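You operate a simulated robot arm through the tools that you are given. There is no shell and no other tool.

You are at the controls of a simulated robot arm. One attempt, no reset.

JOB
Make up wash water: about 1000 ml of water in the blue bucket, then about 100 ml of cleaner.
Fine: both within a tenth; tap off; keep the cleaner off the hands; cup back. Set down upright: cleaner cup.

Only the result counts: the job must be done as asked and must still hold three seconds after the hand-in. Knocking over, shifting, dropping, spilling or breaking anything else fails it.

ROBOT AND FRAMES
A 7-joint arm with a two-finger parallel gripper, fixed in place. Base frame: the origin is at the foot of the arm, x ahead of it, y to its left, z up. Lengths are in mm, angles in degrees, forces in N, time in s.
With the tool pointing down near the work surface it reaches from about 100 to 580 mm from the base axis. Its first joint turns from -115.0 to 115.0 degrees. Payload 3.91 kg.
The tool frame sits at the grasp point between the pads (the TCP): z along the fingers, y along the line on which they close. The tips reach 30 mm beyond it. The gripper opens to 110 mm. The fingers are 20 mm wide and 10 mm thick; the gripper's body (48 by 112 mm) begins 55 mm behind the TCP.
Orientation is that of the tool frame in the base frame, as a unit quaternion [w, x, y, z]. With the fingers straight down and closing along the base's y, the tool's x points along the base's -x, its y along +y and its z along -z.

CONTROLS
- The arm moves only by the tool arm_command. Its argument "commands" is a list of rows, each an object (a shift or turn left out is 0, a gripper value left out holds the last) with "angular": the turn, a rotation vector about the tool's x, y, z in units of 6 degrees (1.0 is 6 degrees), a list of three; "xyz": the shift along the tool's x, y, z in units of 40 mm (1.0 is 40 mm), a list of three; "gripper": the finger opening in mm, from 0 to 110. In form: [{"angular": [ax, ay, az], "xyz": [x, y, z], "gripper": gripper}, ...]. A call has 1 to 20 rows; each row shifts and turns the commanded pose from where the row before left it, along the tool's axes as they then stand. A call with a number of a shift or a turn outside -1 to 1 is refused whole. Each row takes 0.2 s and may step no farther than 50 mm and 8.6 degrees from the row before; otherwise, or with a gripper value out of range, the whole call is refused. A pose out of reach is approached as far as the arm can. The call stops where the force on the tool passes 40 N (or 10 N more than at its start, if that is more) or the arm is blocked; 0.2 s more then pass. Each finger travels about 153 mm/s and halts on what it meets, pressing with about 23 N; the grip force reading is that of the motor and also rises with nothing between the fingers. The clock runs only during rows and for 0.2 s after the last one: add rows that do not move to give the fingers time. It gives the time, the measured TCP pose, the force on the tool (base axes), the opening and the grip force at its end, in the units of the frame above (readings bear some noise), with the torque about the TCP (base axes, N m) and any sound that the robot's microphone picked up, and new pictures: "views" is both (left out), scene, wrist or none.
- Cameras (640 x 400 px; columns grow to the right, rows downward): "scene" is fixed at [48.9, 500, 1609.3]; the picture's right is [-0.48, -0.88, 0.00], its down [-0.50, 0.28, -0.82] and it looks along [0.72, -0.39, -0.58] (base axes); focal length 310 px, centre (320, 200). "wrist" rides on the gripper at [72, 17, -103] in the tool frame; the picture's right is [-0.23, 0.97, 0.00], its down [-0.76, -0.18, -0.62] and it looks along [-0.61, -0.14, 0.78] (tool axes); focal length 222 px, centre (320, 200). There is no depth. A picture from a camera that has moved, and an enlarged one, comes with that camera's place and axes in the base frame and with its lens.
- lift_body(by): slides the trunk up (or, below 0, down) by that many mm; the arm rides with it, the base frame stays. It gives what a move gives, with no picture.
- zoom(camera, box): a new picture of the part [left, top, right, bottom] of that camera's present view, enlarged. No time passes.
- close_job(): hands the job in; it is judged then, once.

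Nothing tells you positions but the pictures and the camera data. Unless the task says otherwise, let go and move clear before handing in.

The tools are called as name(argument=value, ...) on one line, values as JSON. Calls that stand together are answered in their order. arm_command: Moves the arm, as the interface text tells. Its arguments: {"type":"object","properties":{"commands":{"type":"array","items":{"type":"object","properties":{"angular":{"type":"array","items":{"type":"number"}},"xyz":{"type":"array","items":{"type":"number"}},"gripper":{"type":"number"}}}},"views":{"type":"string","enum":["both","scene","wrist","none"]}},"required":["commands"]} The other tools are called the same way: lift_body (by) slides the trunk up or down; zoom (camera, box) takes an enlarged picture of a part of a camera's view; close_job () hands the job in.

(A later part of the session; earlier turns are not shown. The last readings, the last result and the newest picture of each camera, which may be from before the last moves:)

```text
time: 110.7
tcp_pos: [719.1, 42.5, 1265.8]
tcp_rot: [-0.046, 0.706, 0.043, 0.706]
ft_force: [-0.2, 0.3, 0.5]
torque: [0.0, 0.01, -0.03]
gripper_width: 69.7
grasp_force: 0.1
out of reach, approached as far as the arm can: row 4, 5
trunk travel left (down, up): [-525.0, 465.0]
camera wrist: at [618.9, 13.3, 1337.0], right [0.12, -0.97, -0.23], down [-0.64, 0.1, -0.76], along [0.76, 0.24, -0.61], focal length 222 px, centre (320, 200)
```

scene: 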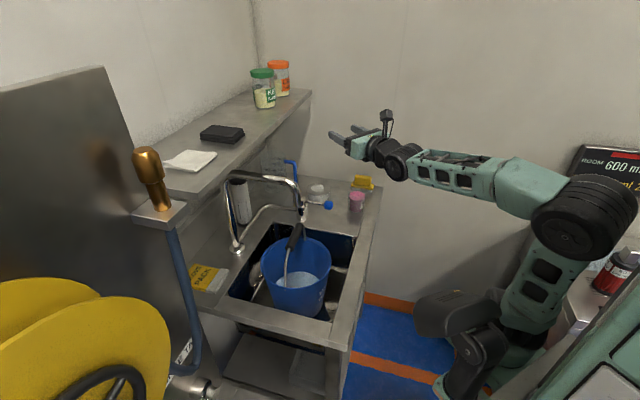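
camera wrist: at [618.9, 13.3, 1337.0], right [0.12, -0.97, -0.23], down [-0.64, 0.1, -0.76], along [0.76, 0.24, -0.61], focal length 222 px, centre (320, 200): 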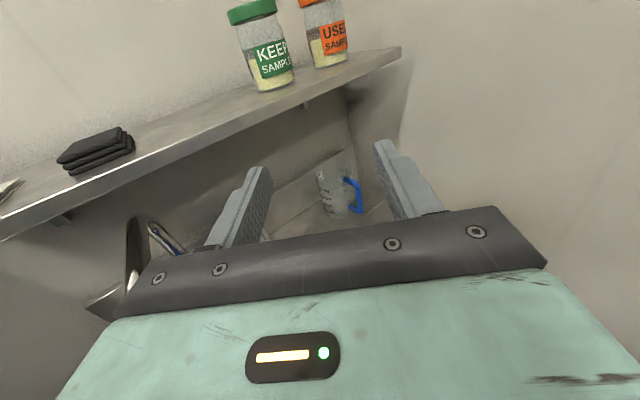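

The remaining posture is awkward, so I'll return to the arm's natural configuration: tool pointing down first, then undo the half-turn. I'll later grasp the cup with the tool pitched about 30° downward, all in the arm's plane.

arm_command(commands=[{"angular": [0, -1, 0]}, {"angular": [0, -1, 0]}, {"angular": [0, -1, 0]}, {"angular": [0, -1, 0]}, {"angular": [0, -1, 0]}, {"angular": [0, -1, 0]}, {"angular": [0, -1, 0]}, {"angular": [0, -1, 0]}, {"angular": [0, -1, 0]}, {"angular": [0, -1, 0]}, {"angular": [0, -1, 0]}, {"angular": [0, -1, 0]}, {"angular": [0, -1, 0]}, {}])

```text
time: 113.7
tcp_pos: [719.2, 44.0, 1264.6]
tcp_rot: [-0.007, 0.993, 0.056, 0.104]
ft_force: [0.0, 0.6, -0.5]
torque: [-0.01, 0.02, 0.02]
gripper_width: 70.2
grasp_force: 0.0
trunk travel left (down, up): [-525.0, 465.0]
camera wrist: at [770.2, 31.8, 1380.1], right [-0.11, -0.99, -0.05], down [-0.89, 0.08, 0.45], along [-0.44, 0.09, -0.89], focal length 222 px, centre (320, 200)
```

scene: 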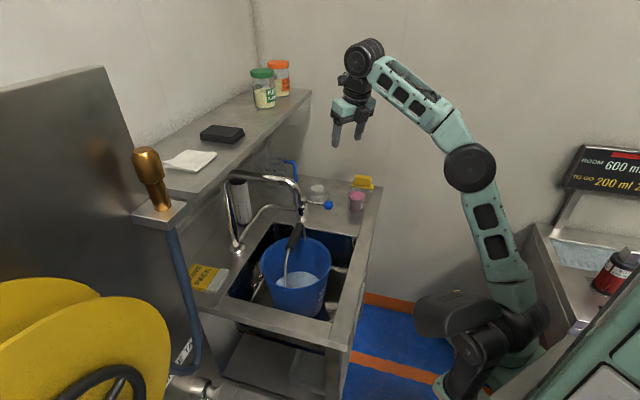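
wrist: 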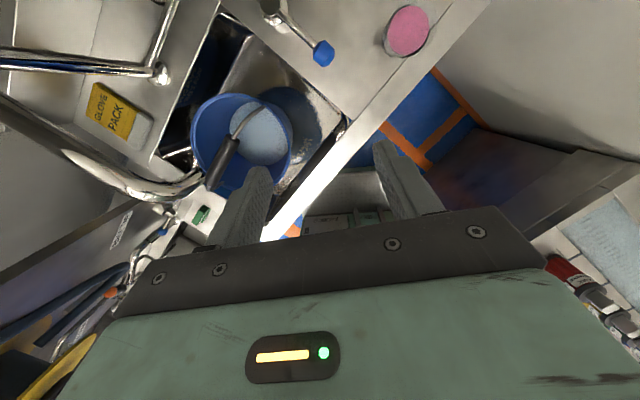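

Tool down again with no limits hit — and from here the wrist camera has a clear view into the bucket. I'll use it to double-check the water level.

zoom(camera="wrist", box=[180, 75, 310, 205])

zoom(camera="wrist", box=[300, 0, 450, 94])

```text
3.08 times, centred on (245, 140) of wrist
camera zoom: at [770.2, 31.8, 1380.1], right [-0.11, -0.99, -0.05], down [-0.89, 0.08, 0.45], along [-0.44, 0.09, -0.89], focal length 684 px, centre (551, 385)
```

zoom: 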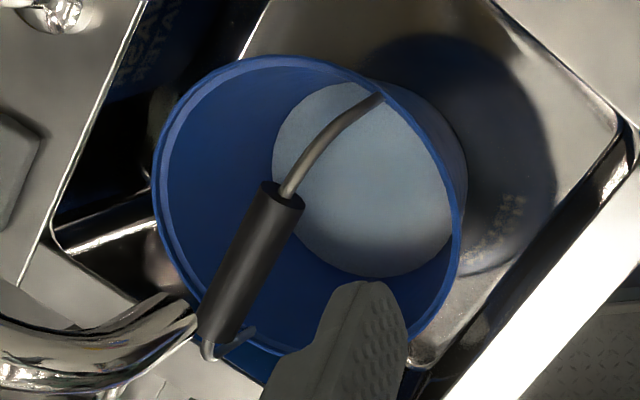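

```text
4.26 times, centred on (375, 47) of wrist
camera zoom: at [770.2, 31.8, 1380.1], right [-0.11, -0.99, -0.05], down [-0.89, 0.08, 0.45], along [-0.44, 0.09, -0.89], focal length 945 px, centre (86, 851)
```

zoom: 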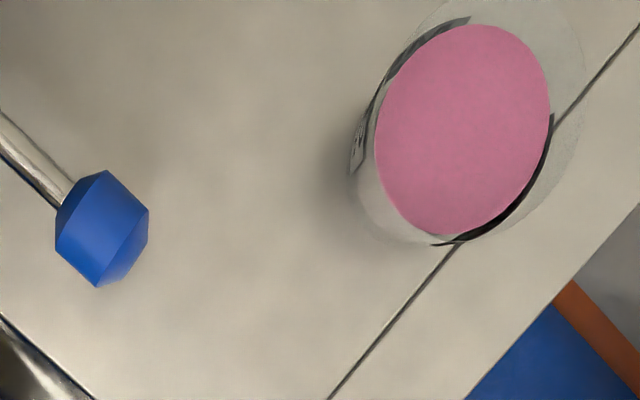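

The water surface in this second view matches my model within a couple of pixels, so the bucket holds about 1000 ml. Now I'll unwind the half-turn of the tool.

arm_command(commands=[{"angular": [0, 0, 1]}, {"angular": [0, 0, 1]}, {"angular": [0, 0, 1]}, {"angular": [0, 0, 1]}, {"angular": [0, 0, 1]}, {"angular": [0, 0, 1]}, {"angular": [0, 0, 1]}, {"angular": [0, 0, 1]}, {"angular": [0, 0, 1]}, {"angular": [0, 0, 1]}, {"angular": [0, 0, 1]}, {"angular": [0, 0, 1]}, {"angular": [0, 0, 1]}, {"angular": [0, 0, 1]}, {"angular": [0, 0, 1]}], views="none")

arm_command(commands=[{"angular": [0, 0, 1]}, {"angular": [0, 0, 1]}, {"angular": [0, 0, 1]}, {"angular": [0, 0, 1]}, {"angular": [0, 0, 1]}, {"angular": [0, 0, 1]}, {"angular": [0, 0, 1]}, {"angular": [0, 0, 1]}, {"angular": [0, 0, 1]}, {"angular": [0, 0, 1]}, {"angular": [0, 0, 1]}, {"angular": [0, 0, 1]}, {"angular": [0, 0, 1]}, {"angular": [0, 0, 1]}, {"angular": [0, 0, 1]}])

```text
time: 116.9
tcp_pos: [718.7, 43.9, 1264.7]
tcp_rot: [-0.08, 0.741, -0.664, 0.069]
ft_force: [0.3, 0.2, 0.6]
torque: [0.0, -0.01, 0.01]
gripper_width: 70.1
grasp_force: 0.0
trunk travel left (down, up): [-525.0, 465.0]
```

```text
time: 120.1
tcp_pos: [719.8, 42.8, 1265.6]
tcp_rot: [0.106, -0.055, 0.993, 0.007]
ft_force: [-0.7, 0.1, -1.3]
torque: [-0.02, 0.03, -0.03]
gripper_width: 70.1
grasp_force: 0.1
trunk travel left (down, up): [-525.0, 465.0]
camera wrist: at [626.3, 49.8, 1350.7], right [0.11, 0.99, 0.05], down [0.63, -0.11, 0.77], along [0.77, -0.06, -0.64], focal length 222 px, centre (320, 200)
```

scene: 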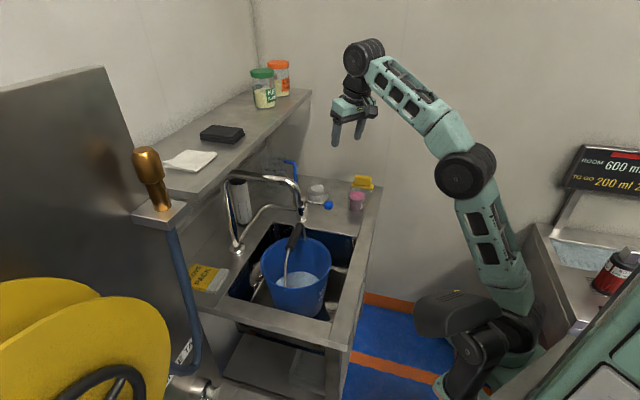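
wrist: 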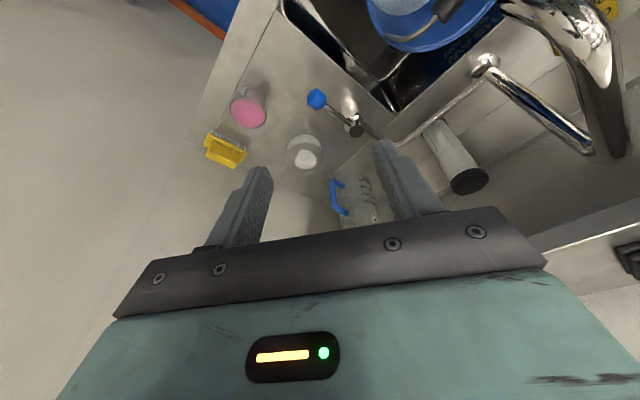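

The tool is back in its natural orientation without hitting a limit. Next: square it up, head it toward the cup's azimuth (about −6°), and pitch up to 30° below horizontal.

arm_command(commands=[{"angular": [0, 1, 0], "gripper": 110}, {"angular": [0, 1, 0]}, {"angular": [0, 0, 1]}, {"angular": [0, 0, 1]}, {"angular": [0, 0, 0.2]}, {"angular": [0, -1, 0]}, {"angular": [0, -1, 0]}, {"angular": [0, -1, 0]}, {"angular": [0, -1, 0]}, {"angular": [0, -1, 0]}, {"angular": [0, -1, 0]}, {"angular": [0, -1, 0]}, {"angular": [0, -1, 0]}, {"angular": [0, -1, 0]}, {"angular": [0, -1, 0]}, {}])

```text
time: 123.5
tcp_pos: [707.3, 39.3, 1267.7]
tcp_rot: [0.545, 0.057, 0.836, -0.02]
ft_force: [0.0, -1.1, 0.7]
torque: [0.01, -0.02, 0.01]
gripper_width: 109.9
grasp_force: 0.0
out of reach, approached as far as the arm can: row 1, 2
trunk travel left (down, up): [-525.0, 465.0]
camera wrist: at [586.3, 71.2, 1242.6], right [0.2, 0.95, 0.24], down [-0.28, -0.17, 0.94], along [0.94, -0.26, 0.23], focal length 222 px, centre (320, 200)
```

scene: 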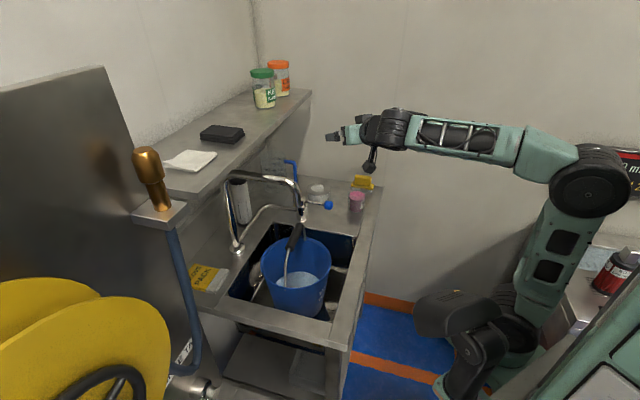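
wrist: 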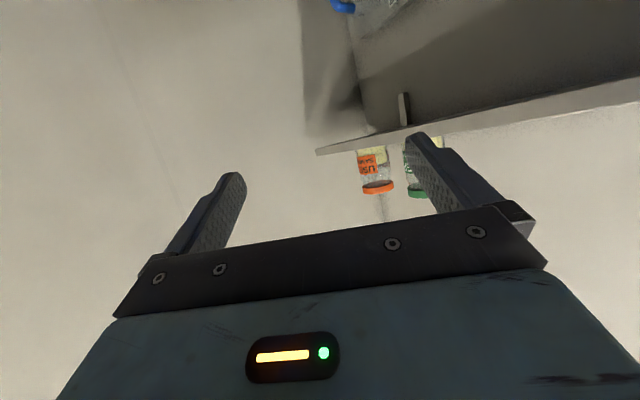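

Tool is pitched down with the camera underneath. I'll add a bit more pitch, swing right to line up with the cup, and lower the trunk.

arm_command(commands=[{"angular": [0, 1, 0]}, {"xyz": [0, -0.9, 0]}, {"xyz": [0, -0.9, 0]}, {"xyz": [0, -0.9, 0]}, {"xyz": [0, -0.4, 0]}, {}], views="none")

lift_body(by=-180)

arm_command(commands=[{}])

```text
time: 124.9
tcp_pos: [693.0, -84.3, 1266.2]
tcp_rot: [0.5, 0.057, 0.864, -0.017]
ft_force: [0.1, -0.1, -0.7]
torque: [0.02, 0.0, 0.01]
gripper_width: 110.0
grasp_force: 0.0
trunk travel left (down, up): [-525.0, 465.0]
```

```text
time: 126.9
tcp_pos: [693.7, -83.2, 1086.3]
tcp_rot: [0.5, 0.057, 0.864, -0.017]
ft_force: [0.4, 0.3, -0.3]
torque: [0.0, -0.02, 0.0]
gripper_width: 110.1
grasp_force: 0.0
trunk travel left (down, up): [-345.0, 645.0]
```

```text
time: 127.3
tcp_pos: [693.8, -82.6, 1086.7]
tcp_rot: [0.501, 0.057, 0.864, -0.017]
ft_force: [0.4, 0.6, -0.1]
torque: [0.0, 0.02, -0.01]
gripper_width: 109.8
grasp_force: 0.0
trunk travel left (down, up): [-345.0, 645.0]
camera wrist: at [570.9, -51.8, 1074.7], right [0.23, 0.95, 0.22], down [-0.18, -0.18, 0.97], along [0.96, -0.26, 0.13], focal length 222 px, centre (320, 200)
```

scene: 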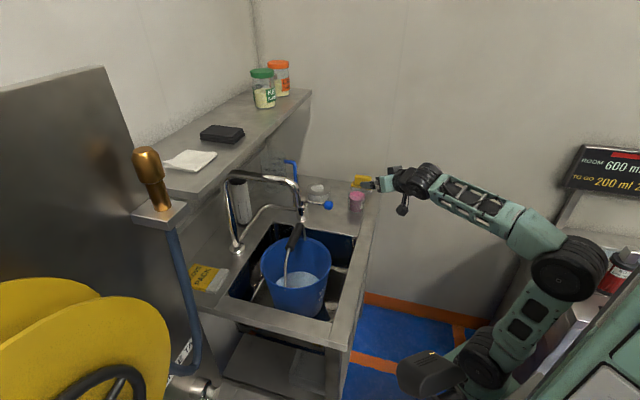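
wrist: 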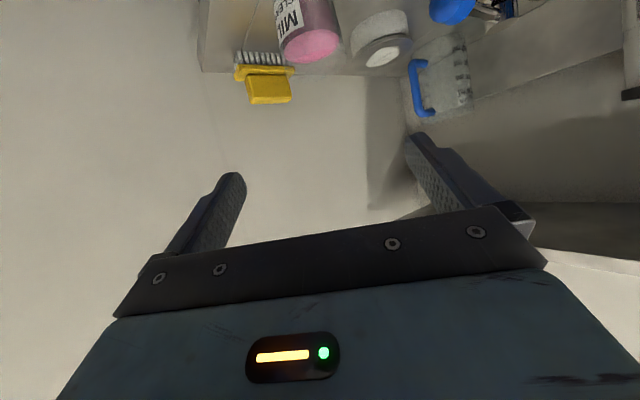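

Good posture, no limits. I'll descend to the staging point behind the cup and look at it closely.

arm_command(commands=[{"xyz": [0.6, 0, 0.65]}, {"xyz": [0.6, 0, 0.65]}, {"xyz": [0.6, 0, 0.65]}, {}])

zoom(camera="wrist", box=[220, 0, 420, 125])

```text
time: 128.3
tcp_pos: [725.7, -85.0, 984.1]
tcp_rot: [0.501, 0.058, 0.863, -0.017]
ft_force: [0.6, 0.4, 0.2]
torque: [0.0, 0.0, 0.01]
gripper_width: 110.1
grasp_force: 0.0
trunk travel left (down, up): [-345.0, 645.0]
camera wrist: at [602.5, -53.2, 973.1], right [0.23, 0.95, 0.22], down [-0.18, -0.19, 0.97], along [0.96, -0.26, 0.13], focal length 222 px, centre (320, 200)
```

scene: 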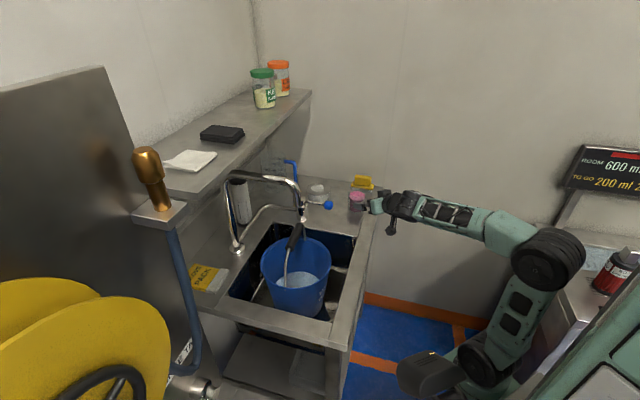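
wrist: 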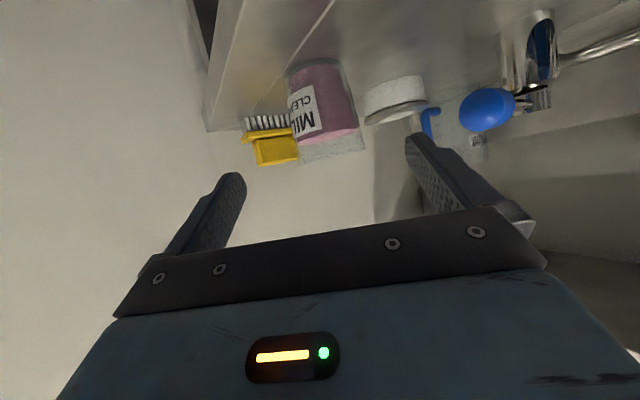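

```text
3.20 times, centred on (320, 62) of wrist
camera zoom: at [602.5, -53.2, 973.1], right [0.23, 0.95, 0.22], down [-0.18, -0.19, 0.97], along [0.96, -0.26, 0.13], focal length 711 px, centre (320, 640)
```

zoom: 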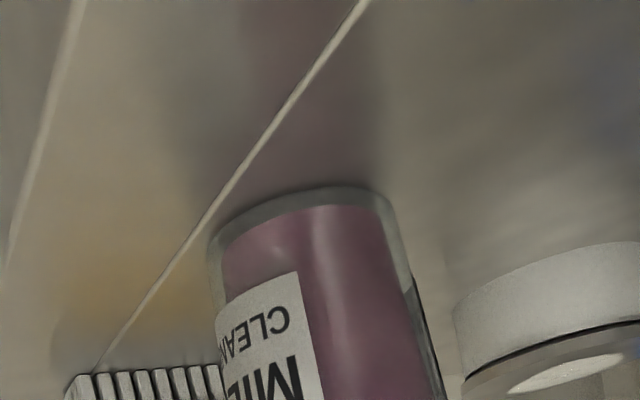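

From here the cup is seen almost side-on, which is ideal for measuring it. I'll zoom in on the whole cup.

zoom(camera="wrist", box=[250, 45, 410, 175])

zoom(camera="scene", box=[330, 170, 400, 225])

```text
3.08 times, centred on (330, 110) of wrist
camera zoom: at [602.5, -53.2, 973.1], right [0.23, 0.95, 0.22], down [-0.18, -0.19, 0.97], along [0.96, -0.26, 0.13], focal length 684 px, centre (289, 477)
```

zoom: 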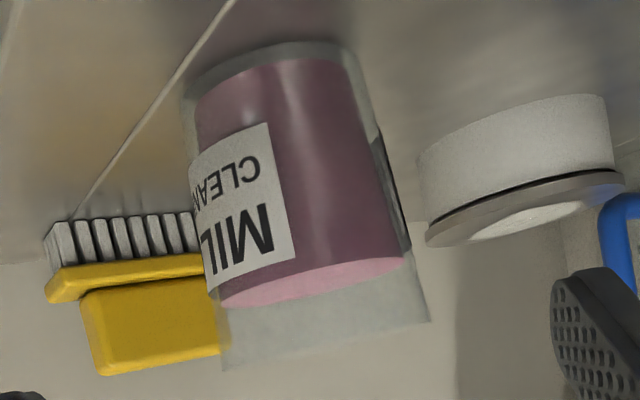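

```text
7.27 times, centred on (365, 198) of scene
camera zoom: at [48.9, 500.0, 1609.3], right [-0.48, -0.88, 0.0], down [-0.5, 0.28, -0.82], along [0.72, -0.39, -0.58], focal length 2258 px, centre (-7, 218)
```

zoom: 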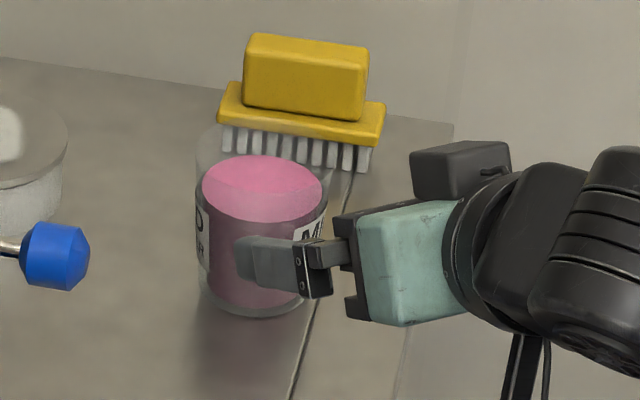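

Re-measuring with this side view: the counter is at z≈881, the cup stands at about (836, −94) with rim at z≈964, and holds roughly 150 ml (liquid surface z≈942). I'll advance along the finger direction to straddle the cup, stopping short of closing.

arm_command(commands=[{"xyz": [0.03, 0.02, 0.75]}, {"xyz": [0.03, 0.02, 0.75]}, {"xyz": [0.03, 0.01, 0.75]}, {}])

zoom(camera="scene", box=[320, 165, 410, 235])

```text
time: 129.3
tcp_pos: [797.3, -88.7, 937.1]
tcp_rot: [0.501, 0.057, 0.863, -0.017]
ft_force: [0.1, -1.0, -1.4]
torque: [0.0, 0.02, -0.01]
gripper_width: 110.1
grasp_force: 0.1
trunk travel left (down, up): [-345.0, 645.0]
camera wrist: at [675.2, -57.9, 925.3], right [0.23, 0.95, 0.22], down [-0.18, -0.18, 0.97], along [0.96, -0.26, 0.13], focal length 222 px, centre (320, 200)
```

scene: 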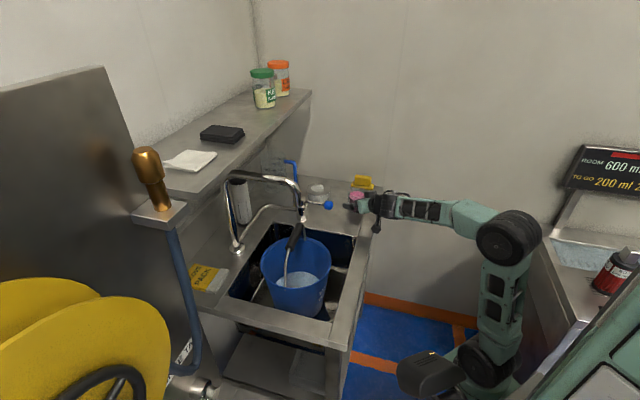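
wrist: 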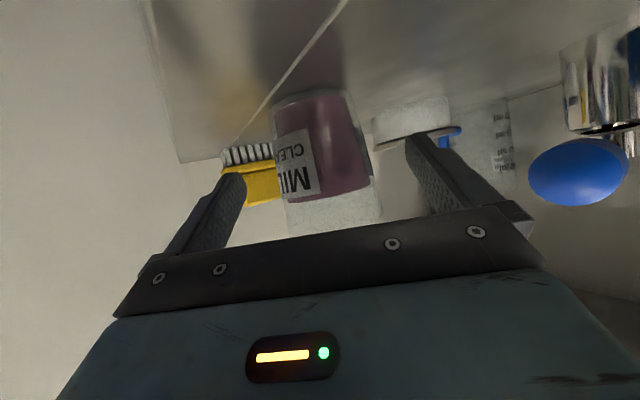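

```text
5.71 times, centred on (365, 200) of scene
camera zoom: at [48.9, 500.0, 1609.3], right [-0.48, -0.88, 0.0], down [-0.5, 0.28, -0.82], along [0.72, -0.39, -0.58], focal length 1774 px, centre (63, 200)
```

zoom: 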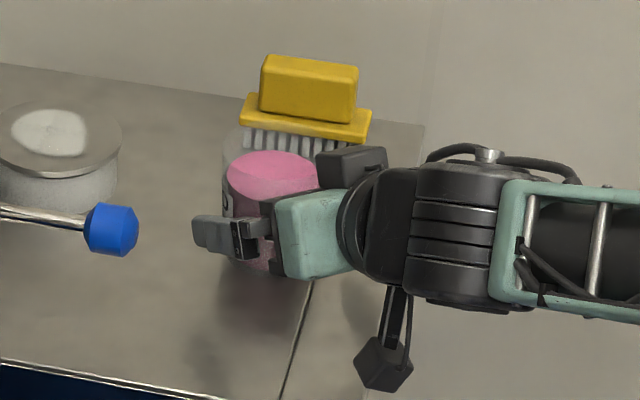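

The cup is centred between the fingers. I'll take a precise side measurement of cup and liquid from here before gripping.

zoom(camera="wrist", box=[250, 80, 400, 230])

zoom(camera="wrist", box=[260, 80, 390, 160])

zoom(camera="wrist", box=[260, 150, 390, 235])

```text
2.67 times, centred on (325, 155) of wrist
camera zoom: at [675.2, -57.9, 925.3], right [0.23, 0.95, 0.22], down [-0.18, -0.18, 0.97], along [0.96, -0.26, 0.13], focal length 592 px, centre (307, 320)
```

zoom: 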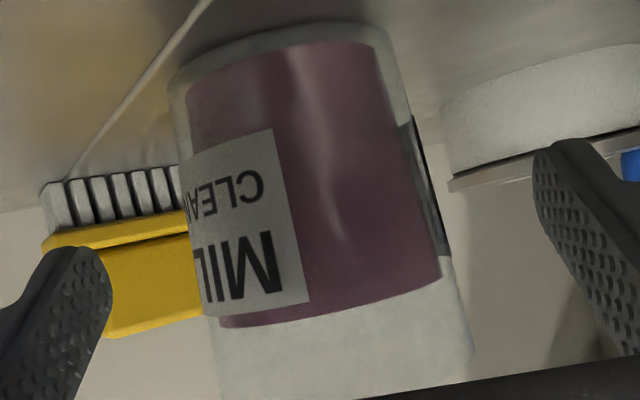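

```text
4.92 times, centred on (325, 120) of wrist
camera zoom: at [675.2, -57.9, 925.3], right [0.23, 0.95, 0.22], down [-0.18, -0.18, 0.97], along [0.96, -0.26, 0.13], focal length 1094 px, centre (295, 594)
```

zoom: 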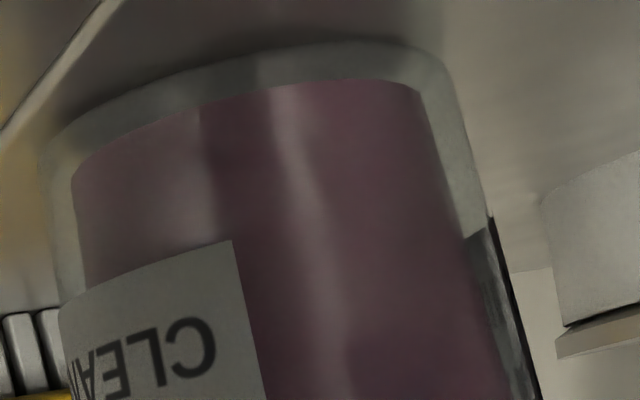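

```text
4.71 times, centred on (325, 192) of wrist
camera zoom: at [675.2, -57.9, 925.3], right [0.23, 0.95, 0.22], down [-0.18, -0.18, 0.97], along [0.96, -0.26, 0.13], focal length 1045 px, centre (296, 235)
```

zoom: 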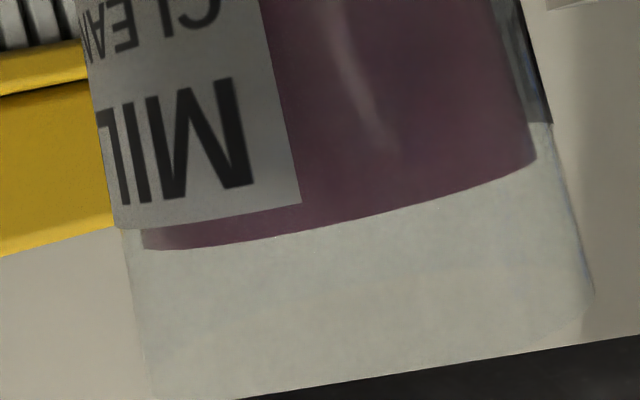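

The side view gives inner radius ≈25.4 mm at the base and ≈31.3 mm at the surface, so about 145–150 ml in the cup; pouring 100 ml should leave the liquid about 21–22 mm deep. Now I'll advance the last 33 mm and close gently on the cup.

arm_command(commands=[{"xyz": [0, -0.02, 0.4]}, {"xyz": [-0.03, -0.02, 0.42]}, {}])

zoom(camera="scene", box=[320, 165, 410, 235])

```text
time: 130.1
tcp_pos: [828.2, -94.5, 919.6]
tcp_rot: [0.501, 0.057, 0.864, -0.017]
ft_force: [0.8, -1.1, 0.3]
torque: [0.01, 0.01, -0.02]
gripper_width: 110.2
grasp_force: 0.1
trunk travel left (down, up): [-345.0, 645.0]
camera wrist: at [705.2, -63.0, 909.8], right [0.23, 0.95, 0.22], down [-0.18, -0.18, 0.97], along [0.96, -0.26, 0.13], focal length 222 px, centre (320, 200)
```

scene: 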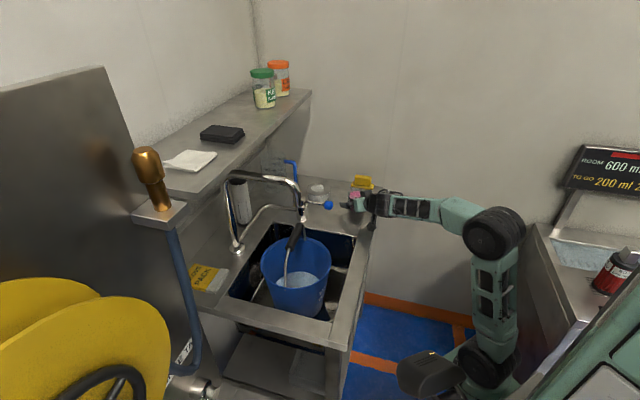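
wrist: 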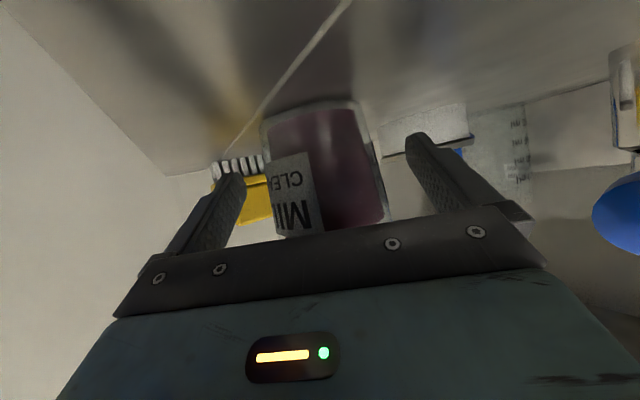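

```text
5.71 times, centred on (365, 200) of scene
camera zoom: at [48.9, 500.0, 1609.3], right [-0.48, -0.88, 0.0], down [-0.5, 0.28, -0.82], along [0.72, -0.39, -0.58], focal length 1774 px, centre (63, 200)
```

zoom: 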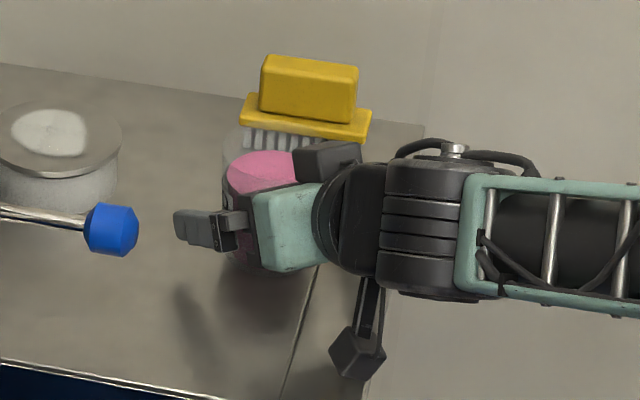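

The cup is centred between the fingers and undisturbed. I'll close the gripper on it.

arm_command(commands=[{"gripper": 80}, {"gripper": 74}, {"gripper": 50}, {"gripper": 40}, {}, {}])

zoom(camera="scene", box=[320, 165, 410, 235])

zoom(camera="wrist", box=[180, 80, 480, 260])

```text
time: 131.5
tcp_pos: [827.9, -94.5, 921.6]
tcp_rot: [0.501, 0.058, 0.863, -0.018]
ft_force: [-0.6, 1.1, 1.8]
torque: [0.12, -0.04, 0.04]
gripper_width: 62.2
grasp_force: 22.8
trunk travel left (down, up): [-345.0, 645.0]
camera wrist: at [705.0, -62.8, 909.9], right [0.22, 0.95, 0.22], down [-0.18, -0.18, 0.97], along [0.96, -0.26, 0.13], focal length 222 px, centre (320, 200)
```

scene: 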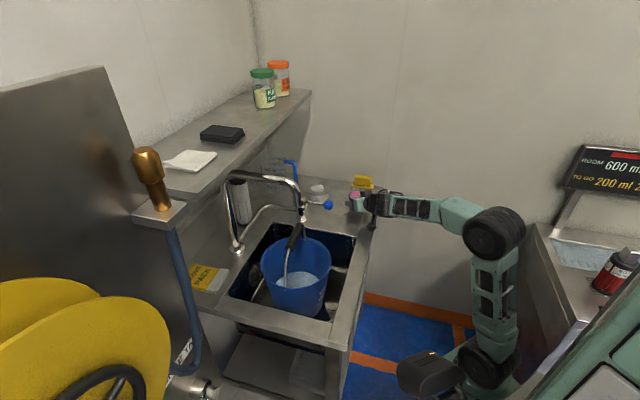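
wrist: 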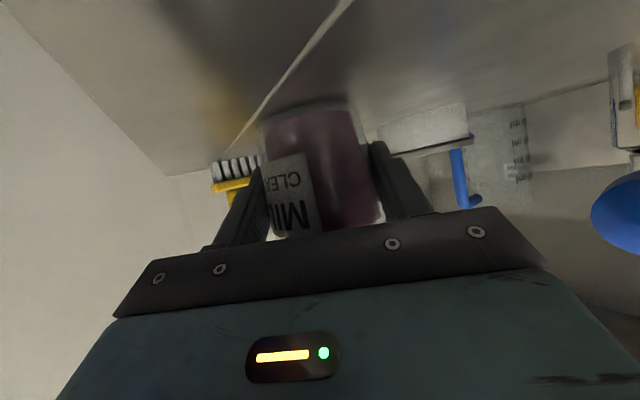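

```text
5.71 times, centred on (365, 200) of scene
camera zoom: at [48.9, 500.0, 1609.3], right [-0.48, -0.88, 0.0], down [-0.5, 0.28, -0.82], along [0.72, -0.39, -0.58], focal length 1774 px, centre (63, 200)
```

zoom: 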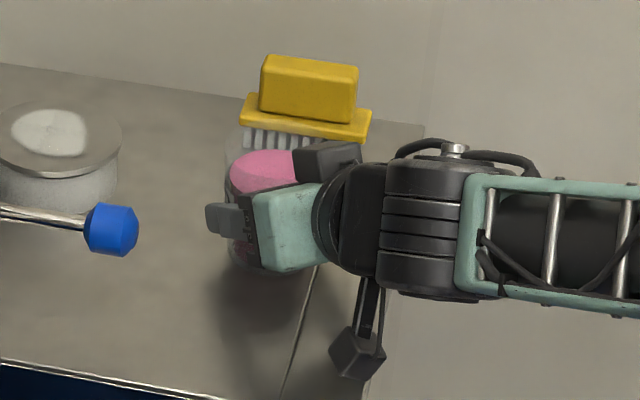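

```text
2.13 times, centred on (330, 170) of wrist
camera zoom: at [705.0, -62.8, 909.9], right [0.22, 0.95, 0.22], down [-0.18, -0.18, 0.97], along [0.96, -0.26, 0.13], focal length 474 px, centre (299, 264)
```

zoom: 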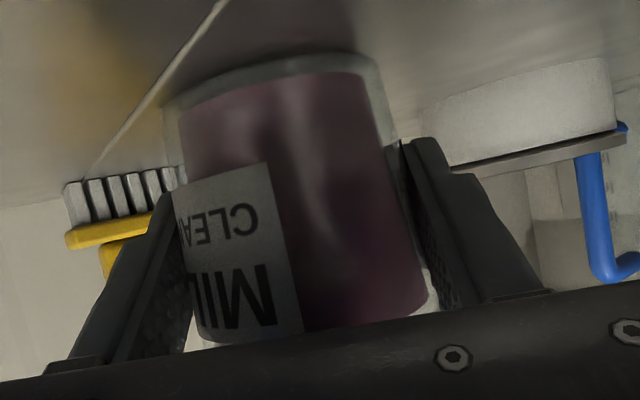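

Gripped at 62 mm opening with 23 N. I'll lift straight up slowly and check the hold.

arm_command(commands=[{"xyz": [-0.217, 0.007, -0.124]}, {"xyz": [-0.433, 0.014, -0.248]}, {"xyz": [-0.433, 0.014, -0.248]}, {"xyz": [-0.433, 0.014, -0.248]}, {}, {}])

zoom(camera="scene", box=[320, 155, 410, 225])

zoom(camera="wrist", box=[180, 60, 480, 240])

```text
time: 132.9
tcp_pos: [830.1, -93.4, 990.4]
tcp_rot: [0.5, 0.058, 0.864, -0.017]
ft_force: [1.4, -0.1, -2.0]
torque: [-0.02, 0.0, 0.03]
gripper_width: 66.4
grasp_force: 23.2
trunk travel left (down, up): [-345.0, 645.0]
camera wrist: at [706.7, -62.2, 980.3], right [0.23, 0.95, 0.22], down [-0.18, -0.18, 0.97], along [0.96, -0.26, 0.13], focal length 222 px, centre (320, 200)
```

scene: 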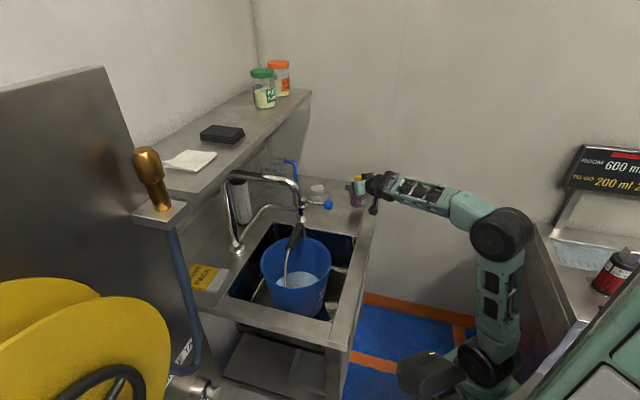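
wrist: 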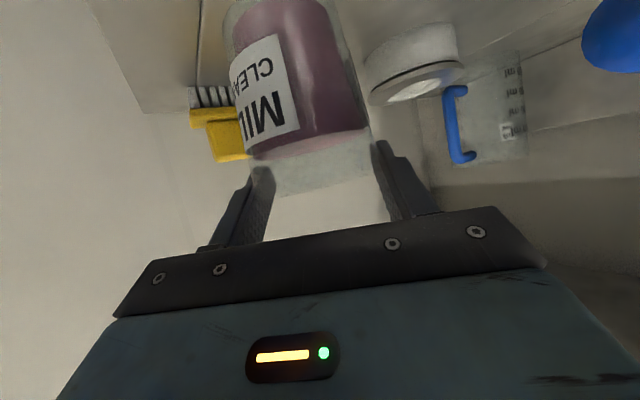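

```text
5.71 times, centred on (365, 190) of scene
camera zoom: at [48.9, 500.0, 1609.3], right [-0.48, -0.88, 0.0], down [-0.5, 0.28, -0.82], along [0.72, -0.39, -0.58], focal length 1774 px, centre (63, 257)
```

zoom: 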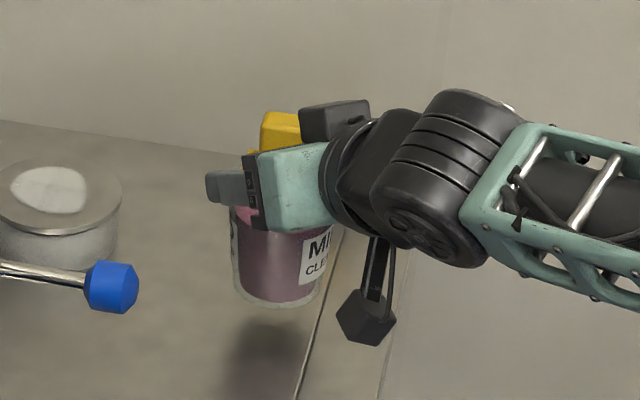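

```text
2.13 times, centred on (330, 150) of wrist
camera zoom: at [706.7, -62.2, 980.3], right [0.23, 0.95, 0.22], down [-0.18, -0.18, 0.97], along [0.96, -0.26, 0.13], focal length 474 px, centre (299, 307)
```

zoom: 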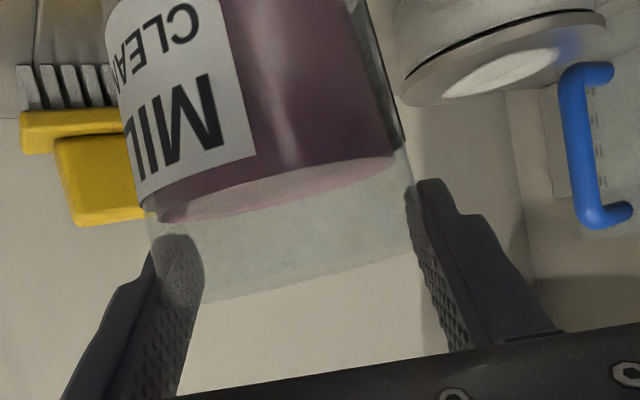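

The cup came up, but it slid about 20 mm down in the fingers (opening now 66 mm), so they hold it nearer the rim. I'll check whether it is stable now.

arm_command(commands=[{}, {}, {}, {}, {}, {}, {}, {}, {}, {}])

zoom(camera="wrist", box=[180, 60, 480, 240])

```text
time: 135.1
tcp_pos: [829.7, -92.7, 991.2]
tcp_rot: [0.501, 0.057, 0.864, -0.017]
ft_force: [-0.2, 0.4, -2.7]
torque: [0.02, 0.02, -0.01]
gripper_width: 66.3
grasp_force: 22.6
trunk travel left (down, up): [-345.0, 645.0]
camera wrist: at [706.7, -62.2, 980.2], right [0.23, 0.95, 0.22], down [-0.18, -0.18, 0.97], along [0.96, -0.26, 0.13], focal length 222 px, centre (320, 200)
```

scene: 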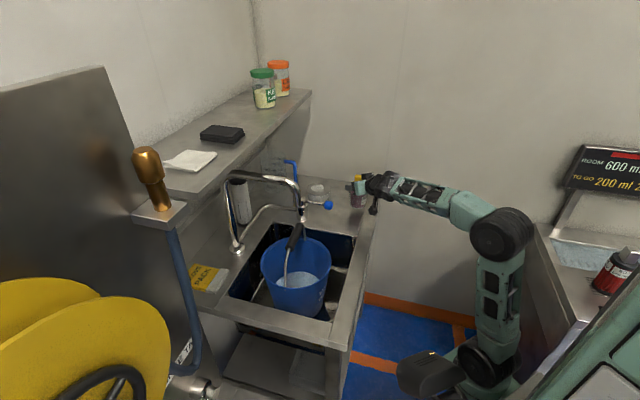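
wrist: 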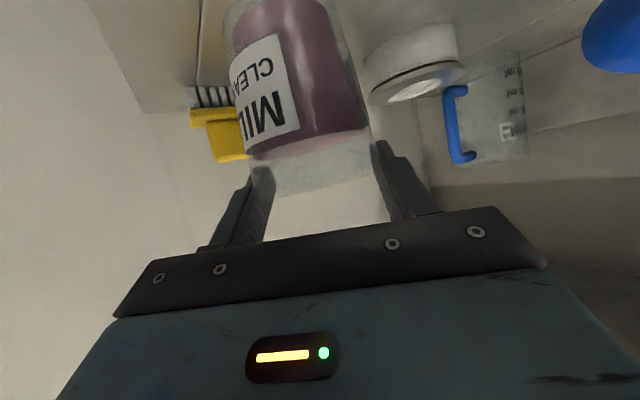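

```text
2.13 times, centred on (330, 150) of wrist
camera zoom: at [706.7, -62.2, 980.2], right [0.23, 0.95, 0.22], down [-0.18, -0.18, 0.97], along [0.96, -0.26, 0.13], focal length 474 px, centre (299, 307)
```

zoom: 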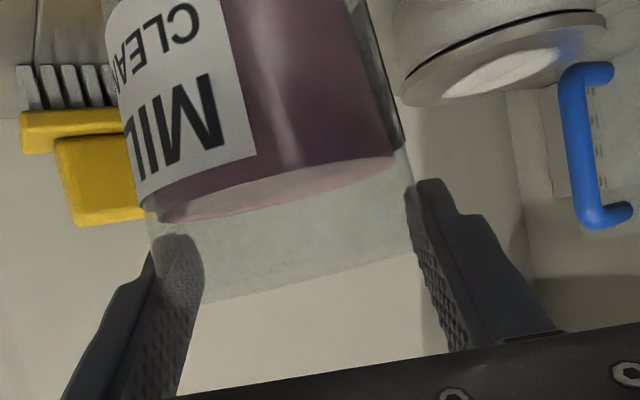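

It is stable now (cup plus liquid weigh about 2.4 N), but I want a lower, firmer grip near the centre of mass. I'll set it back down gently on the same spot.

arm_command(commands=[{"xyz": [0.173, -0.006, 0.099]}, {"xyz": [0.217, -0.007, 0.124]}, {"xyz": [0.217, -0.007, 0.124]}, {"xyz": [0.13, -0.004, 0.074]}, {}], views="none")

zoom(camera="wrist", box=[180, 0, 480, 180])

zoom(camera="scene", box=[330, 175, 390, 225])

```text
time: 136.3
tcp_pos: [831.5, -95.6, 959.9]
tcp_rot: [0.501, 0.058, 0.863, -0.018]
ft_force: [-0.8, -5.4, 14.3]
torque: [0.04, -0.06, -0.02]
gripper_width: 66.1
grasp_force: 23.0
trunk travel left (down, up): [-345.0, 645.0]
```

```text
2.13 times, centred on (330, 90) of wrist
camera zoom: at [708.1, -63.0, 948.1], right [0.23, 0.95, 0.22], down [-0.19, -0.18, 0.97], along [0.96, -0.26, 0.13], focal length 474 px, centre (299, 435)
```

zoom: 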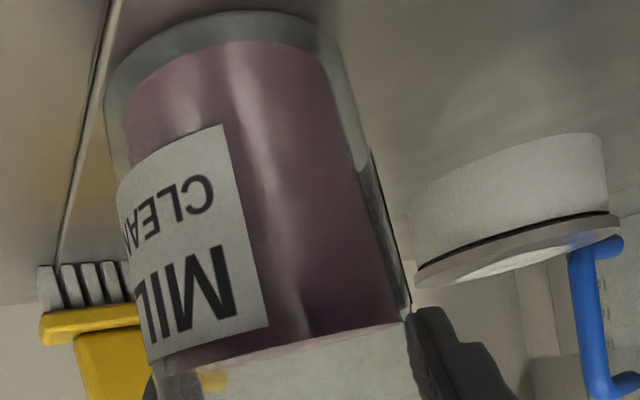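

```text
8.00 times, centred on (360, 200) of scene
camera zoom: at [48.9, 500.0, 1609.3], right [-0.48, -0.88, 0.0], down [-0.5, 0.28, -0.82], along [0.72, -0.39, -0.58], focal length 2484 px, centre (0, 200)
```

zoom: 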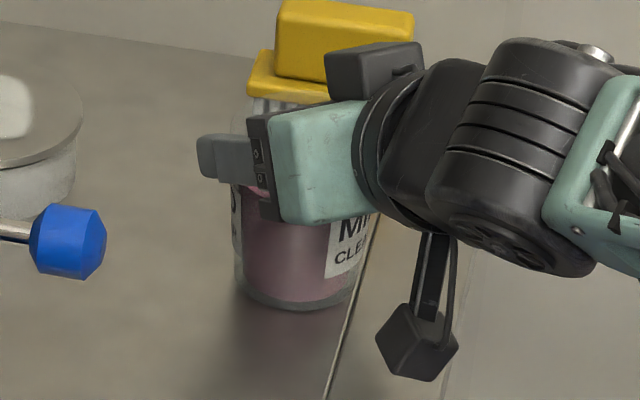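

The cup is standing on the counter again (contact force 14 N). I'll take the pressure off, open the fingers, go down to mid-height and grip again, then lift in tiny steps while watching the force.

arm_command(commands=[{"xyz": [-0.02, 0, -0.012]}, {"xyz": [-0.02, 0, -0.012]}, {}, {"gripper": 80}, {"gripper": 105}, {}])

zoom(camera="wrist", box=[180, 0, 480, 180])

zoom(camera="scene", box=[330, 175, 390, 225])

```text
time: 137.7
tcp_pos: [830.8, -93.4, 959.7]
tcp_rot: [0.5, 0.058, 0.864, -0.018]
ft_force: [-0.4, 0.0, 0.2]
torque: [0.0, -0.02, -0.02]
gripper_width: 105.1
grasp_force: 0.1
trunk travel left (down, up): [-345.0, 645.0]
camera wrist: at [707.9, -62.1, 948.4], right [0.23, 0.95, 0.22], down [-0.18, -0.18, 0.97], along [0.96, -0.26, 0.13], focal length 222 px, centre (320, 200)
```

scene: 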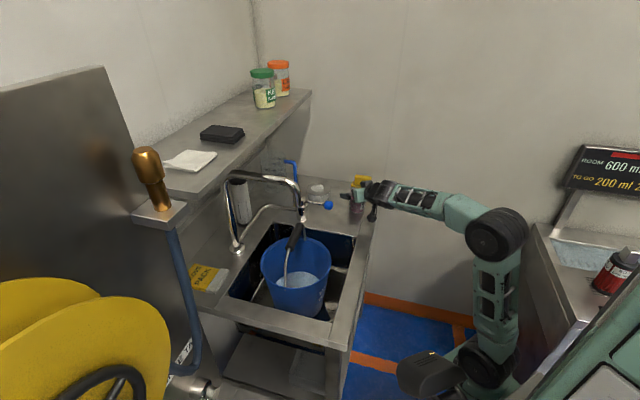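
wrist: 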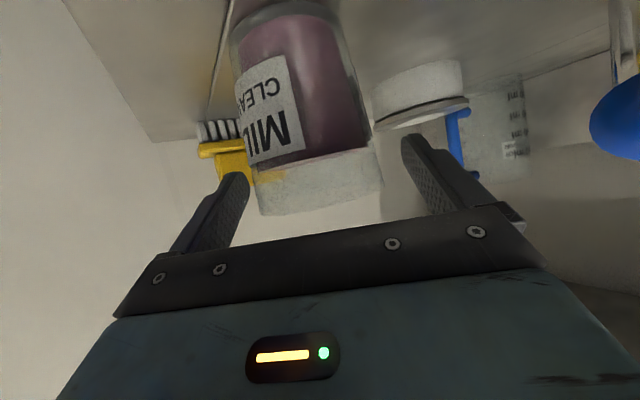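

```text
2.13 times, centred on (330, 90) of wrist
camera zoom: at [707.9, -62.1, 948.4], right [0.23, 0.95, 0.22], down [-0.18, -0.18, 0.97], along [0.96, -0.26, 0.13], focal length 474 px, centre (299, 435)
```

zoom: 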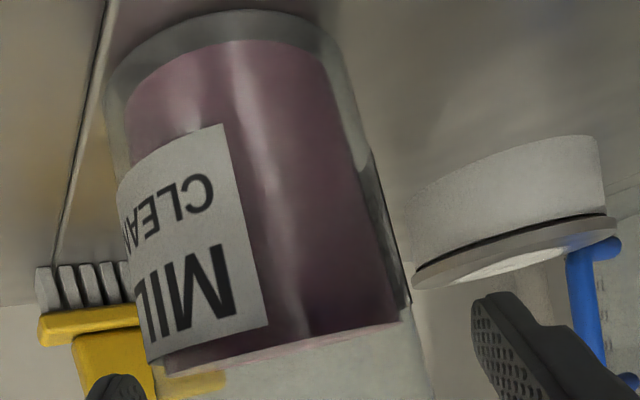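

```text
8.00 times, centred on (360, 200) of scene
camera zoom: at [48.9, 500.0, 1609.3], right [-0.48, -0.88, 0.0], down [-0.5, 0.28, -0.82], along [0.72, -0.39, -0.58], focal length 2484 px, centre (0, 200)
```

zoom: 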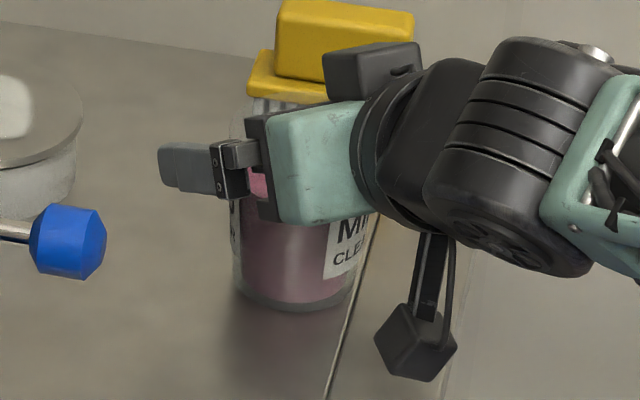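

The cup stands upright and free. I'll lower to mid-height again (5 mm further back), close, and lift just a few millimetres to test.

arm_command(commands=[{"xyz": [0.05, 0.01, -0.1]}, {"xyz": [0.26, -0.009, 0.149]}, {"xyz": [0.26, -0.009, 0.149]}, {"xyz": [0.26, -0.009, 0.149]}, {}], views="none")

zoom(camera="wrist", box=[180, 60, 480, 240])

zoom(camera="scene", box=[330, 175, 390, 225])

```text
time: 138.9
tcp_pos: [827.8, -93.1, 925.5]
tcp_rot: [0.501, 0.057, 0.864, -0.017]
ft_force: [-0.5, 0.2, 0.5]
torque: [0.02, 0.0, -0.01]
gripper_width: 104.9
grasp_force: 0.0
trunk travel left (down, up): [-345.0, 645.0]
```

```text
2.13 times, centred on (330, 150) of wrist
camera zoom: at [704.4, -62.7, 913.7], right [0.23, 0.95, 0.22], down [-0.18, -0.18, 0.97], along [0.96, -0.26, 0.13], focal length 474 px, centre (299, 307)
```

zoom: 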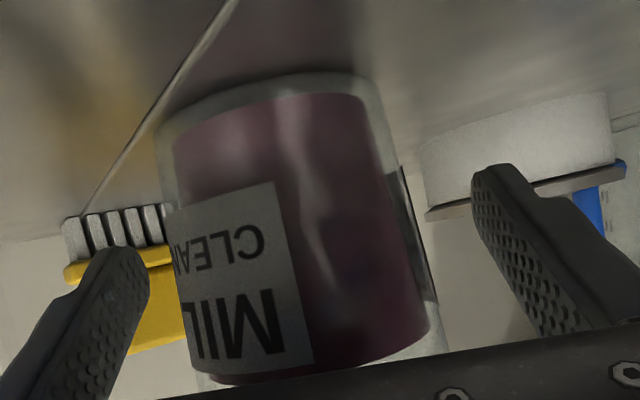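

```text
8.00 times, centred on (360, 200) of scene
camera zoom: at [48.9, 500.0, 1609.3], right [-0.48, -0.88, 0.0], down [-0.5, 0.28, -0.82], along [0.72, -0.39, -0.58], focal length 2484 px, centre (0, 200)
```

zoom: 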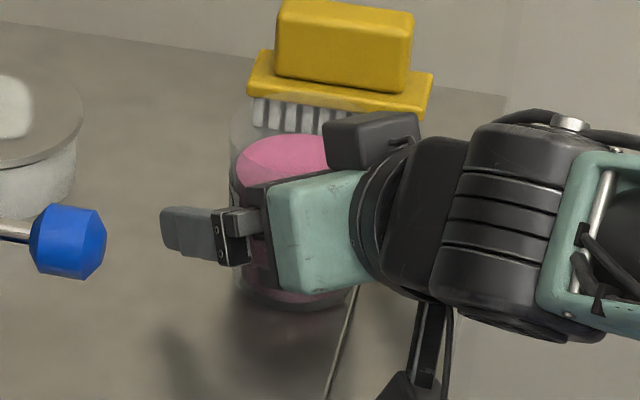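

Fingers straddle the cup at mid-height. Closing now.

arm_command(commands=[{"gripper": 75}, {"gripper": 66}, {"gripper": 40}, {}, {}, {}], views="none")

arm_command(commands=[{"xyz": [-0.022, 0.001, -0.0125]}, {"xyz": [-0.022, 0.001, -0.0125]}, {"xyz": [-0.022, 0.001, -0.0125]}, {"xyz": [-0.022, 0.001, -0.0125]}, {"xyz": [-0.022, 0.001, -0.0125]}, {}])

zoom(camera="wrist", box=[180, 60, 480, 240])

```text
time: 140.3
tcp_pos: [828.4, -94.5, 925.9]
tcp_rot: [0.5, 0.058, 0.864, -0.017]
ft_force: [-0.6, 0.4, 0.4]
torque: [-0.05, -0.03, 0.03]
gripper_width: 62.6
grasp_force: 23.4
trunk travel left (down, up): [-345.0, 645.0]
```

```text
time: 141.7
tcp_pos: [825.5, -94.3, 929.6]
tcp_rot: [0.5, 0.057, 0.864, -0.017]
ft_force: [-0.8, 0.1, -2.6]
torque: [-0.02, 0.02, 0.01]
gripper_width: 62.8
grasp_force: 23.1
trunk travel left (down, up): [-345.0, 645.0]
camera wrist: at [703.2, -62.9, 918.3], right [0.23, 0.95, 0.22], down [-0.18, -0.18, 0.97], along [0.96, -0.26, 0.13], focal length 222 px, centre (320, 200)
```

scene: 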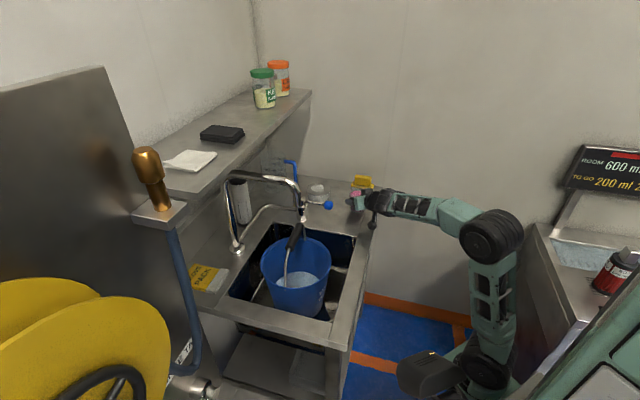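
wrist: 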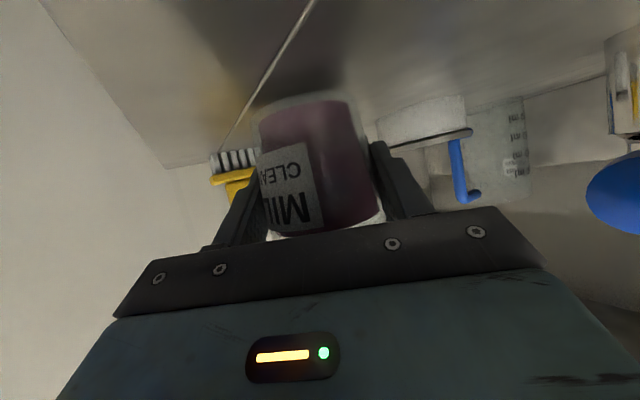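

```text
2.13 times, centred on (330, 150) of wrist
camera zoom: at [703.2, -62.9, 918.3], right [0.23, 0.95, 0.22], down [-0.18, -0.18, 0.97], along [0.96, -0.26, 0.13], focal length 474 px, centre (299, 307)
```

zoom: 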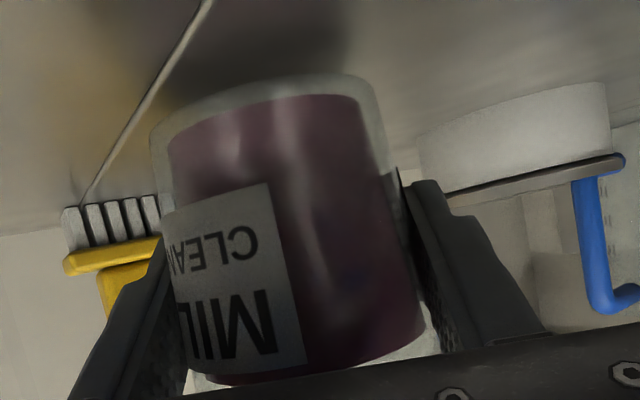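

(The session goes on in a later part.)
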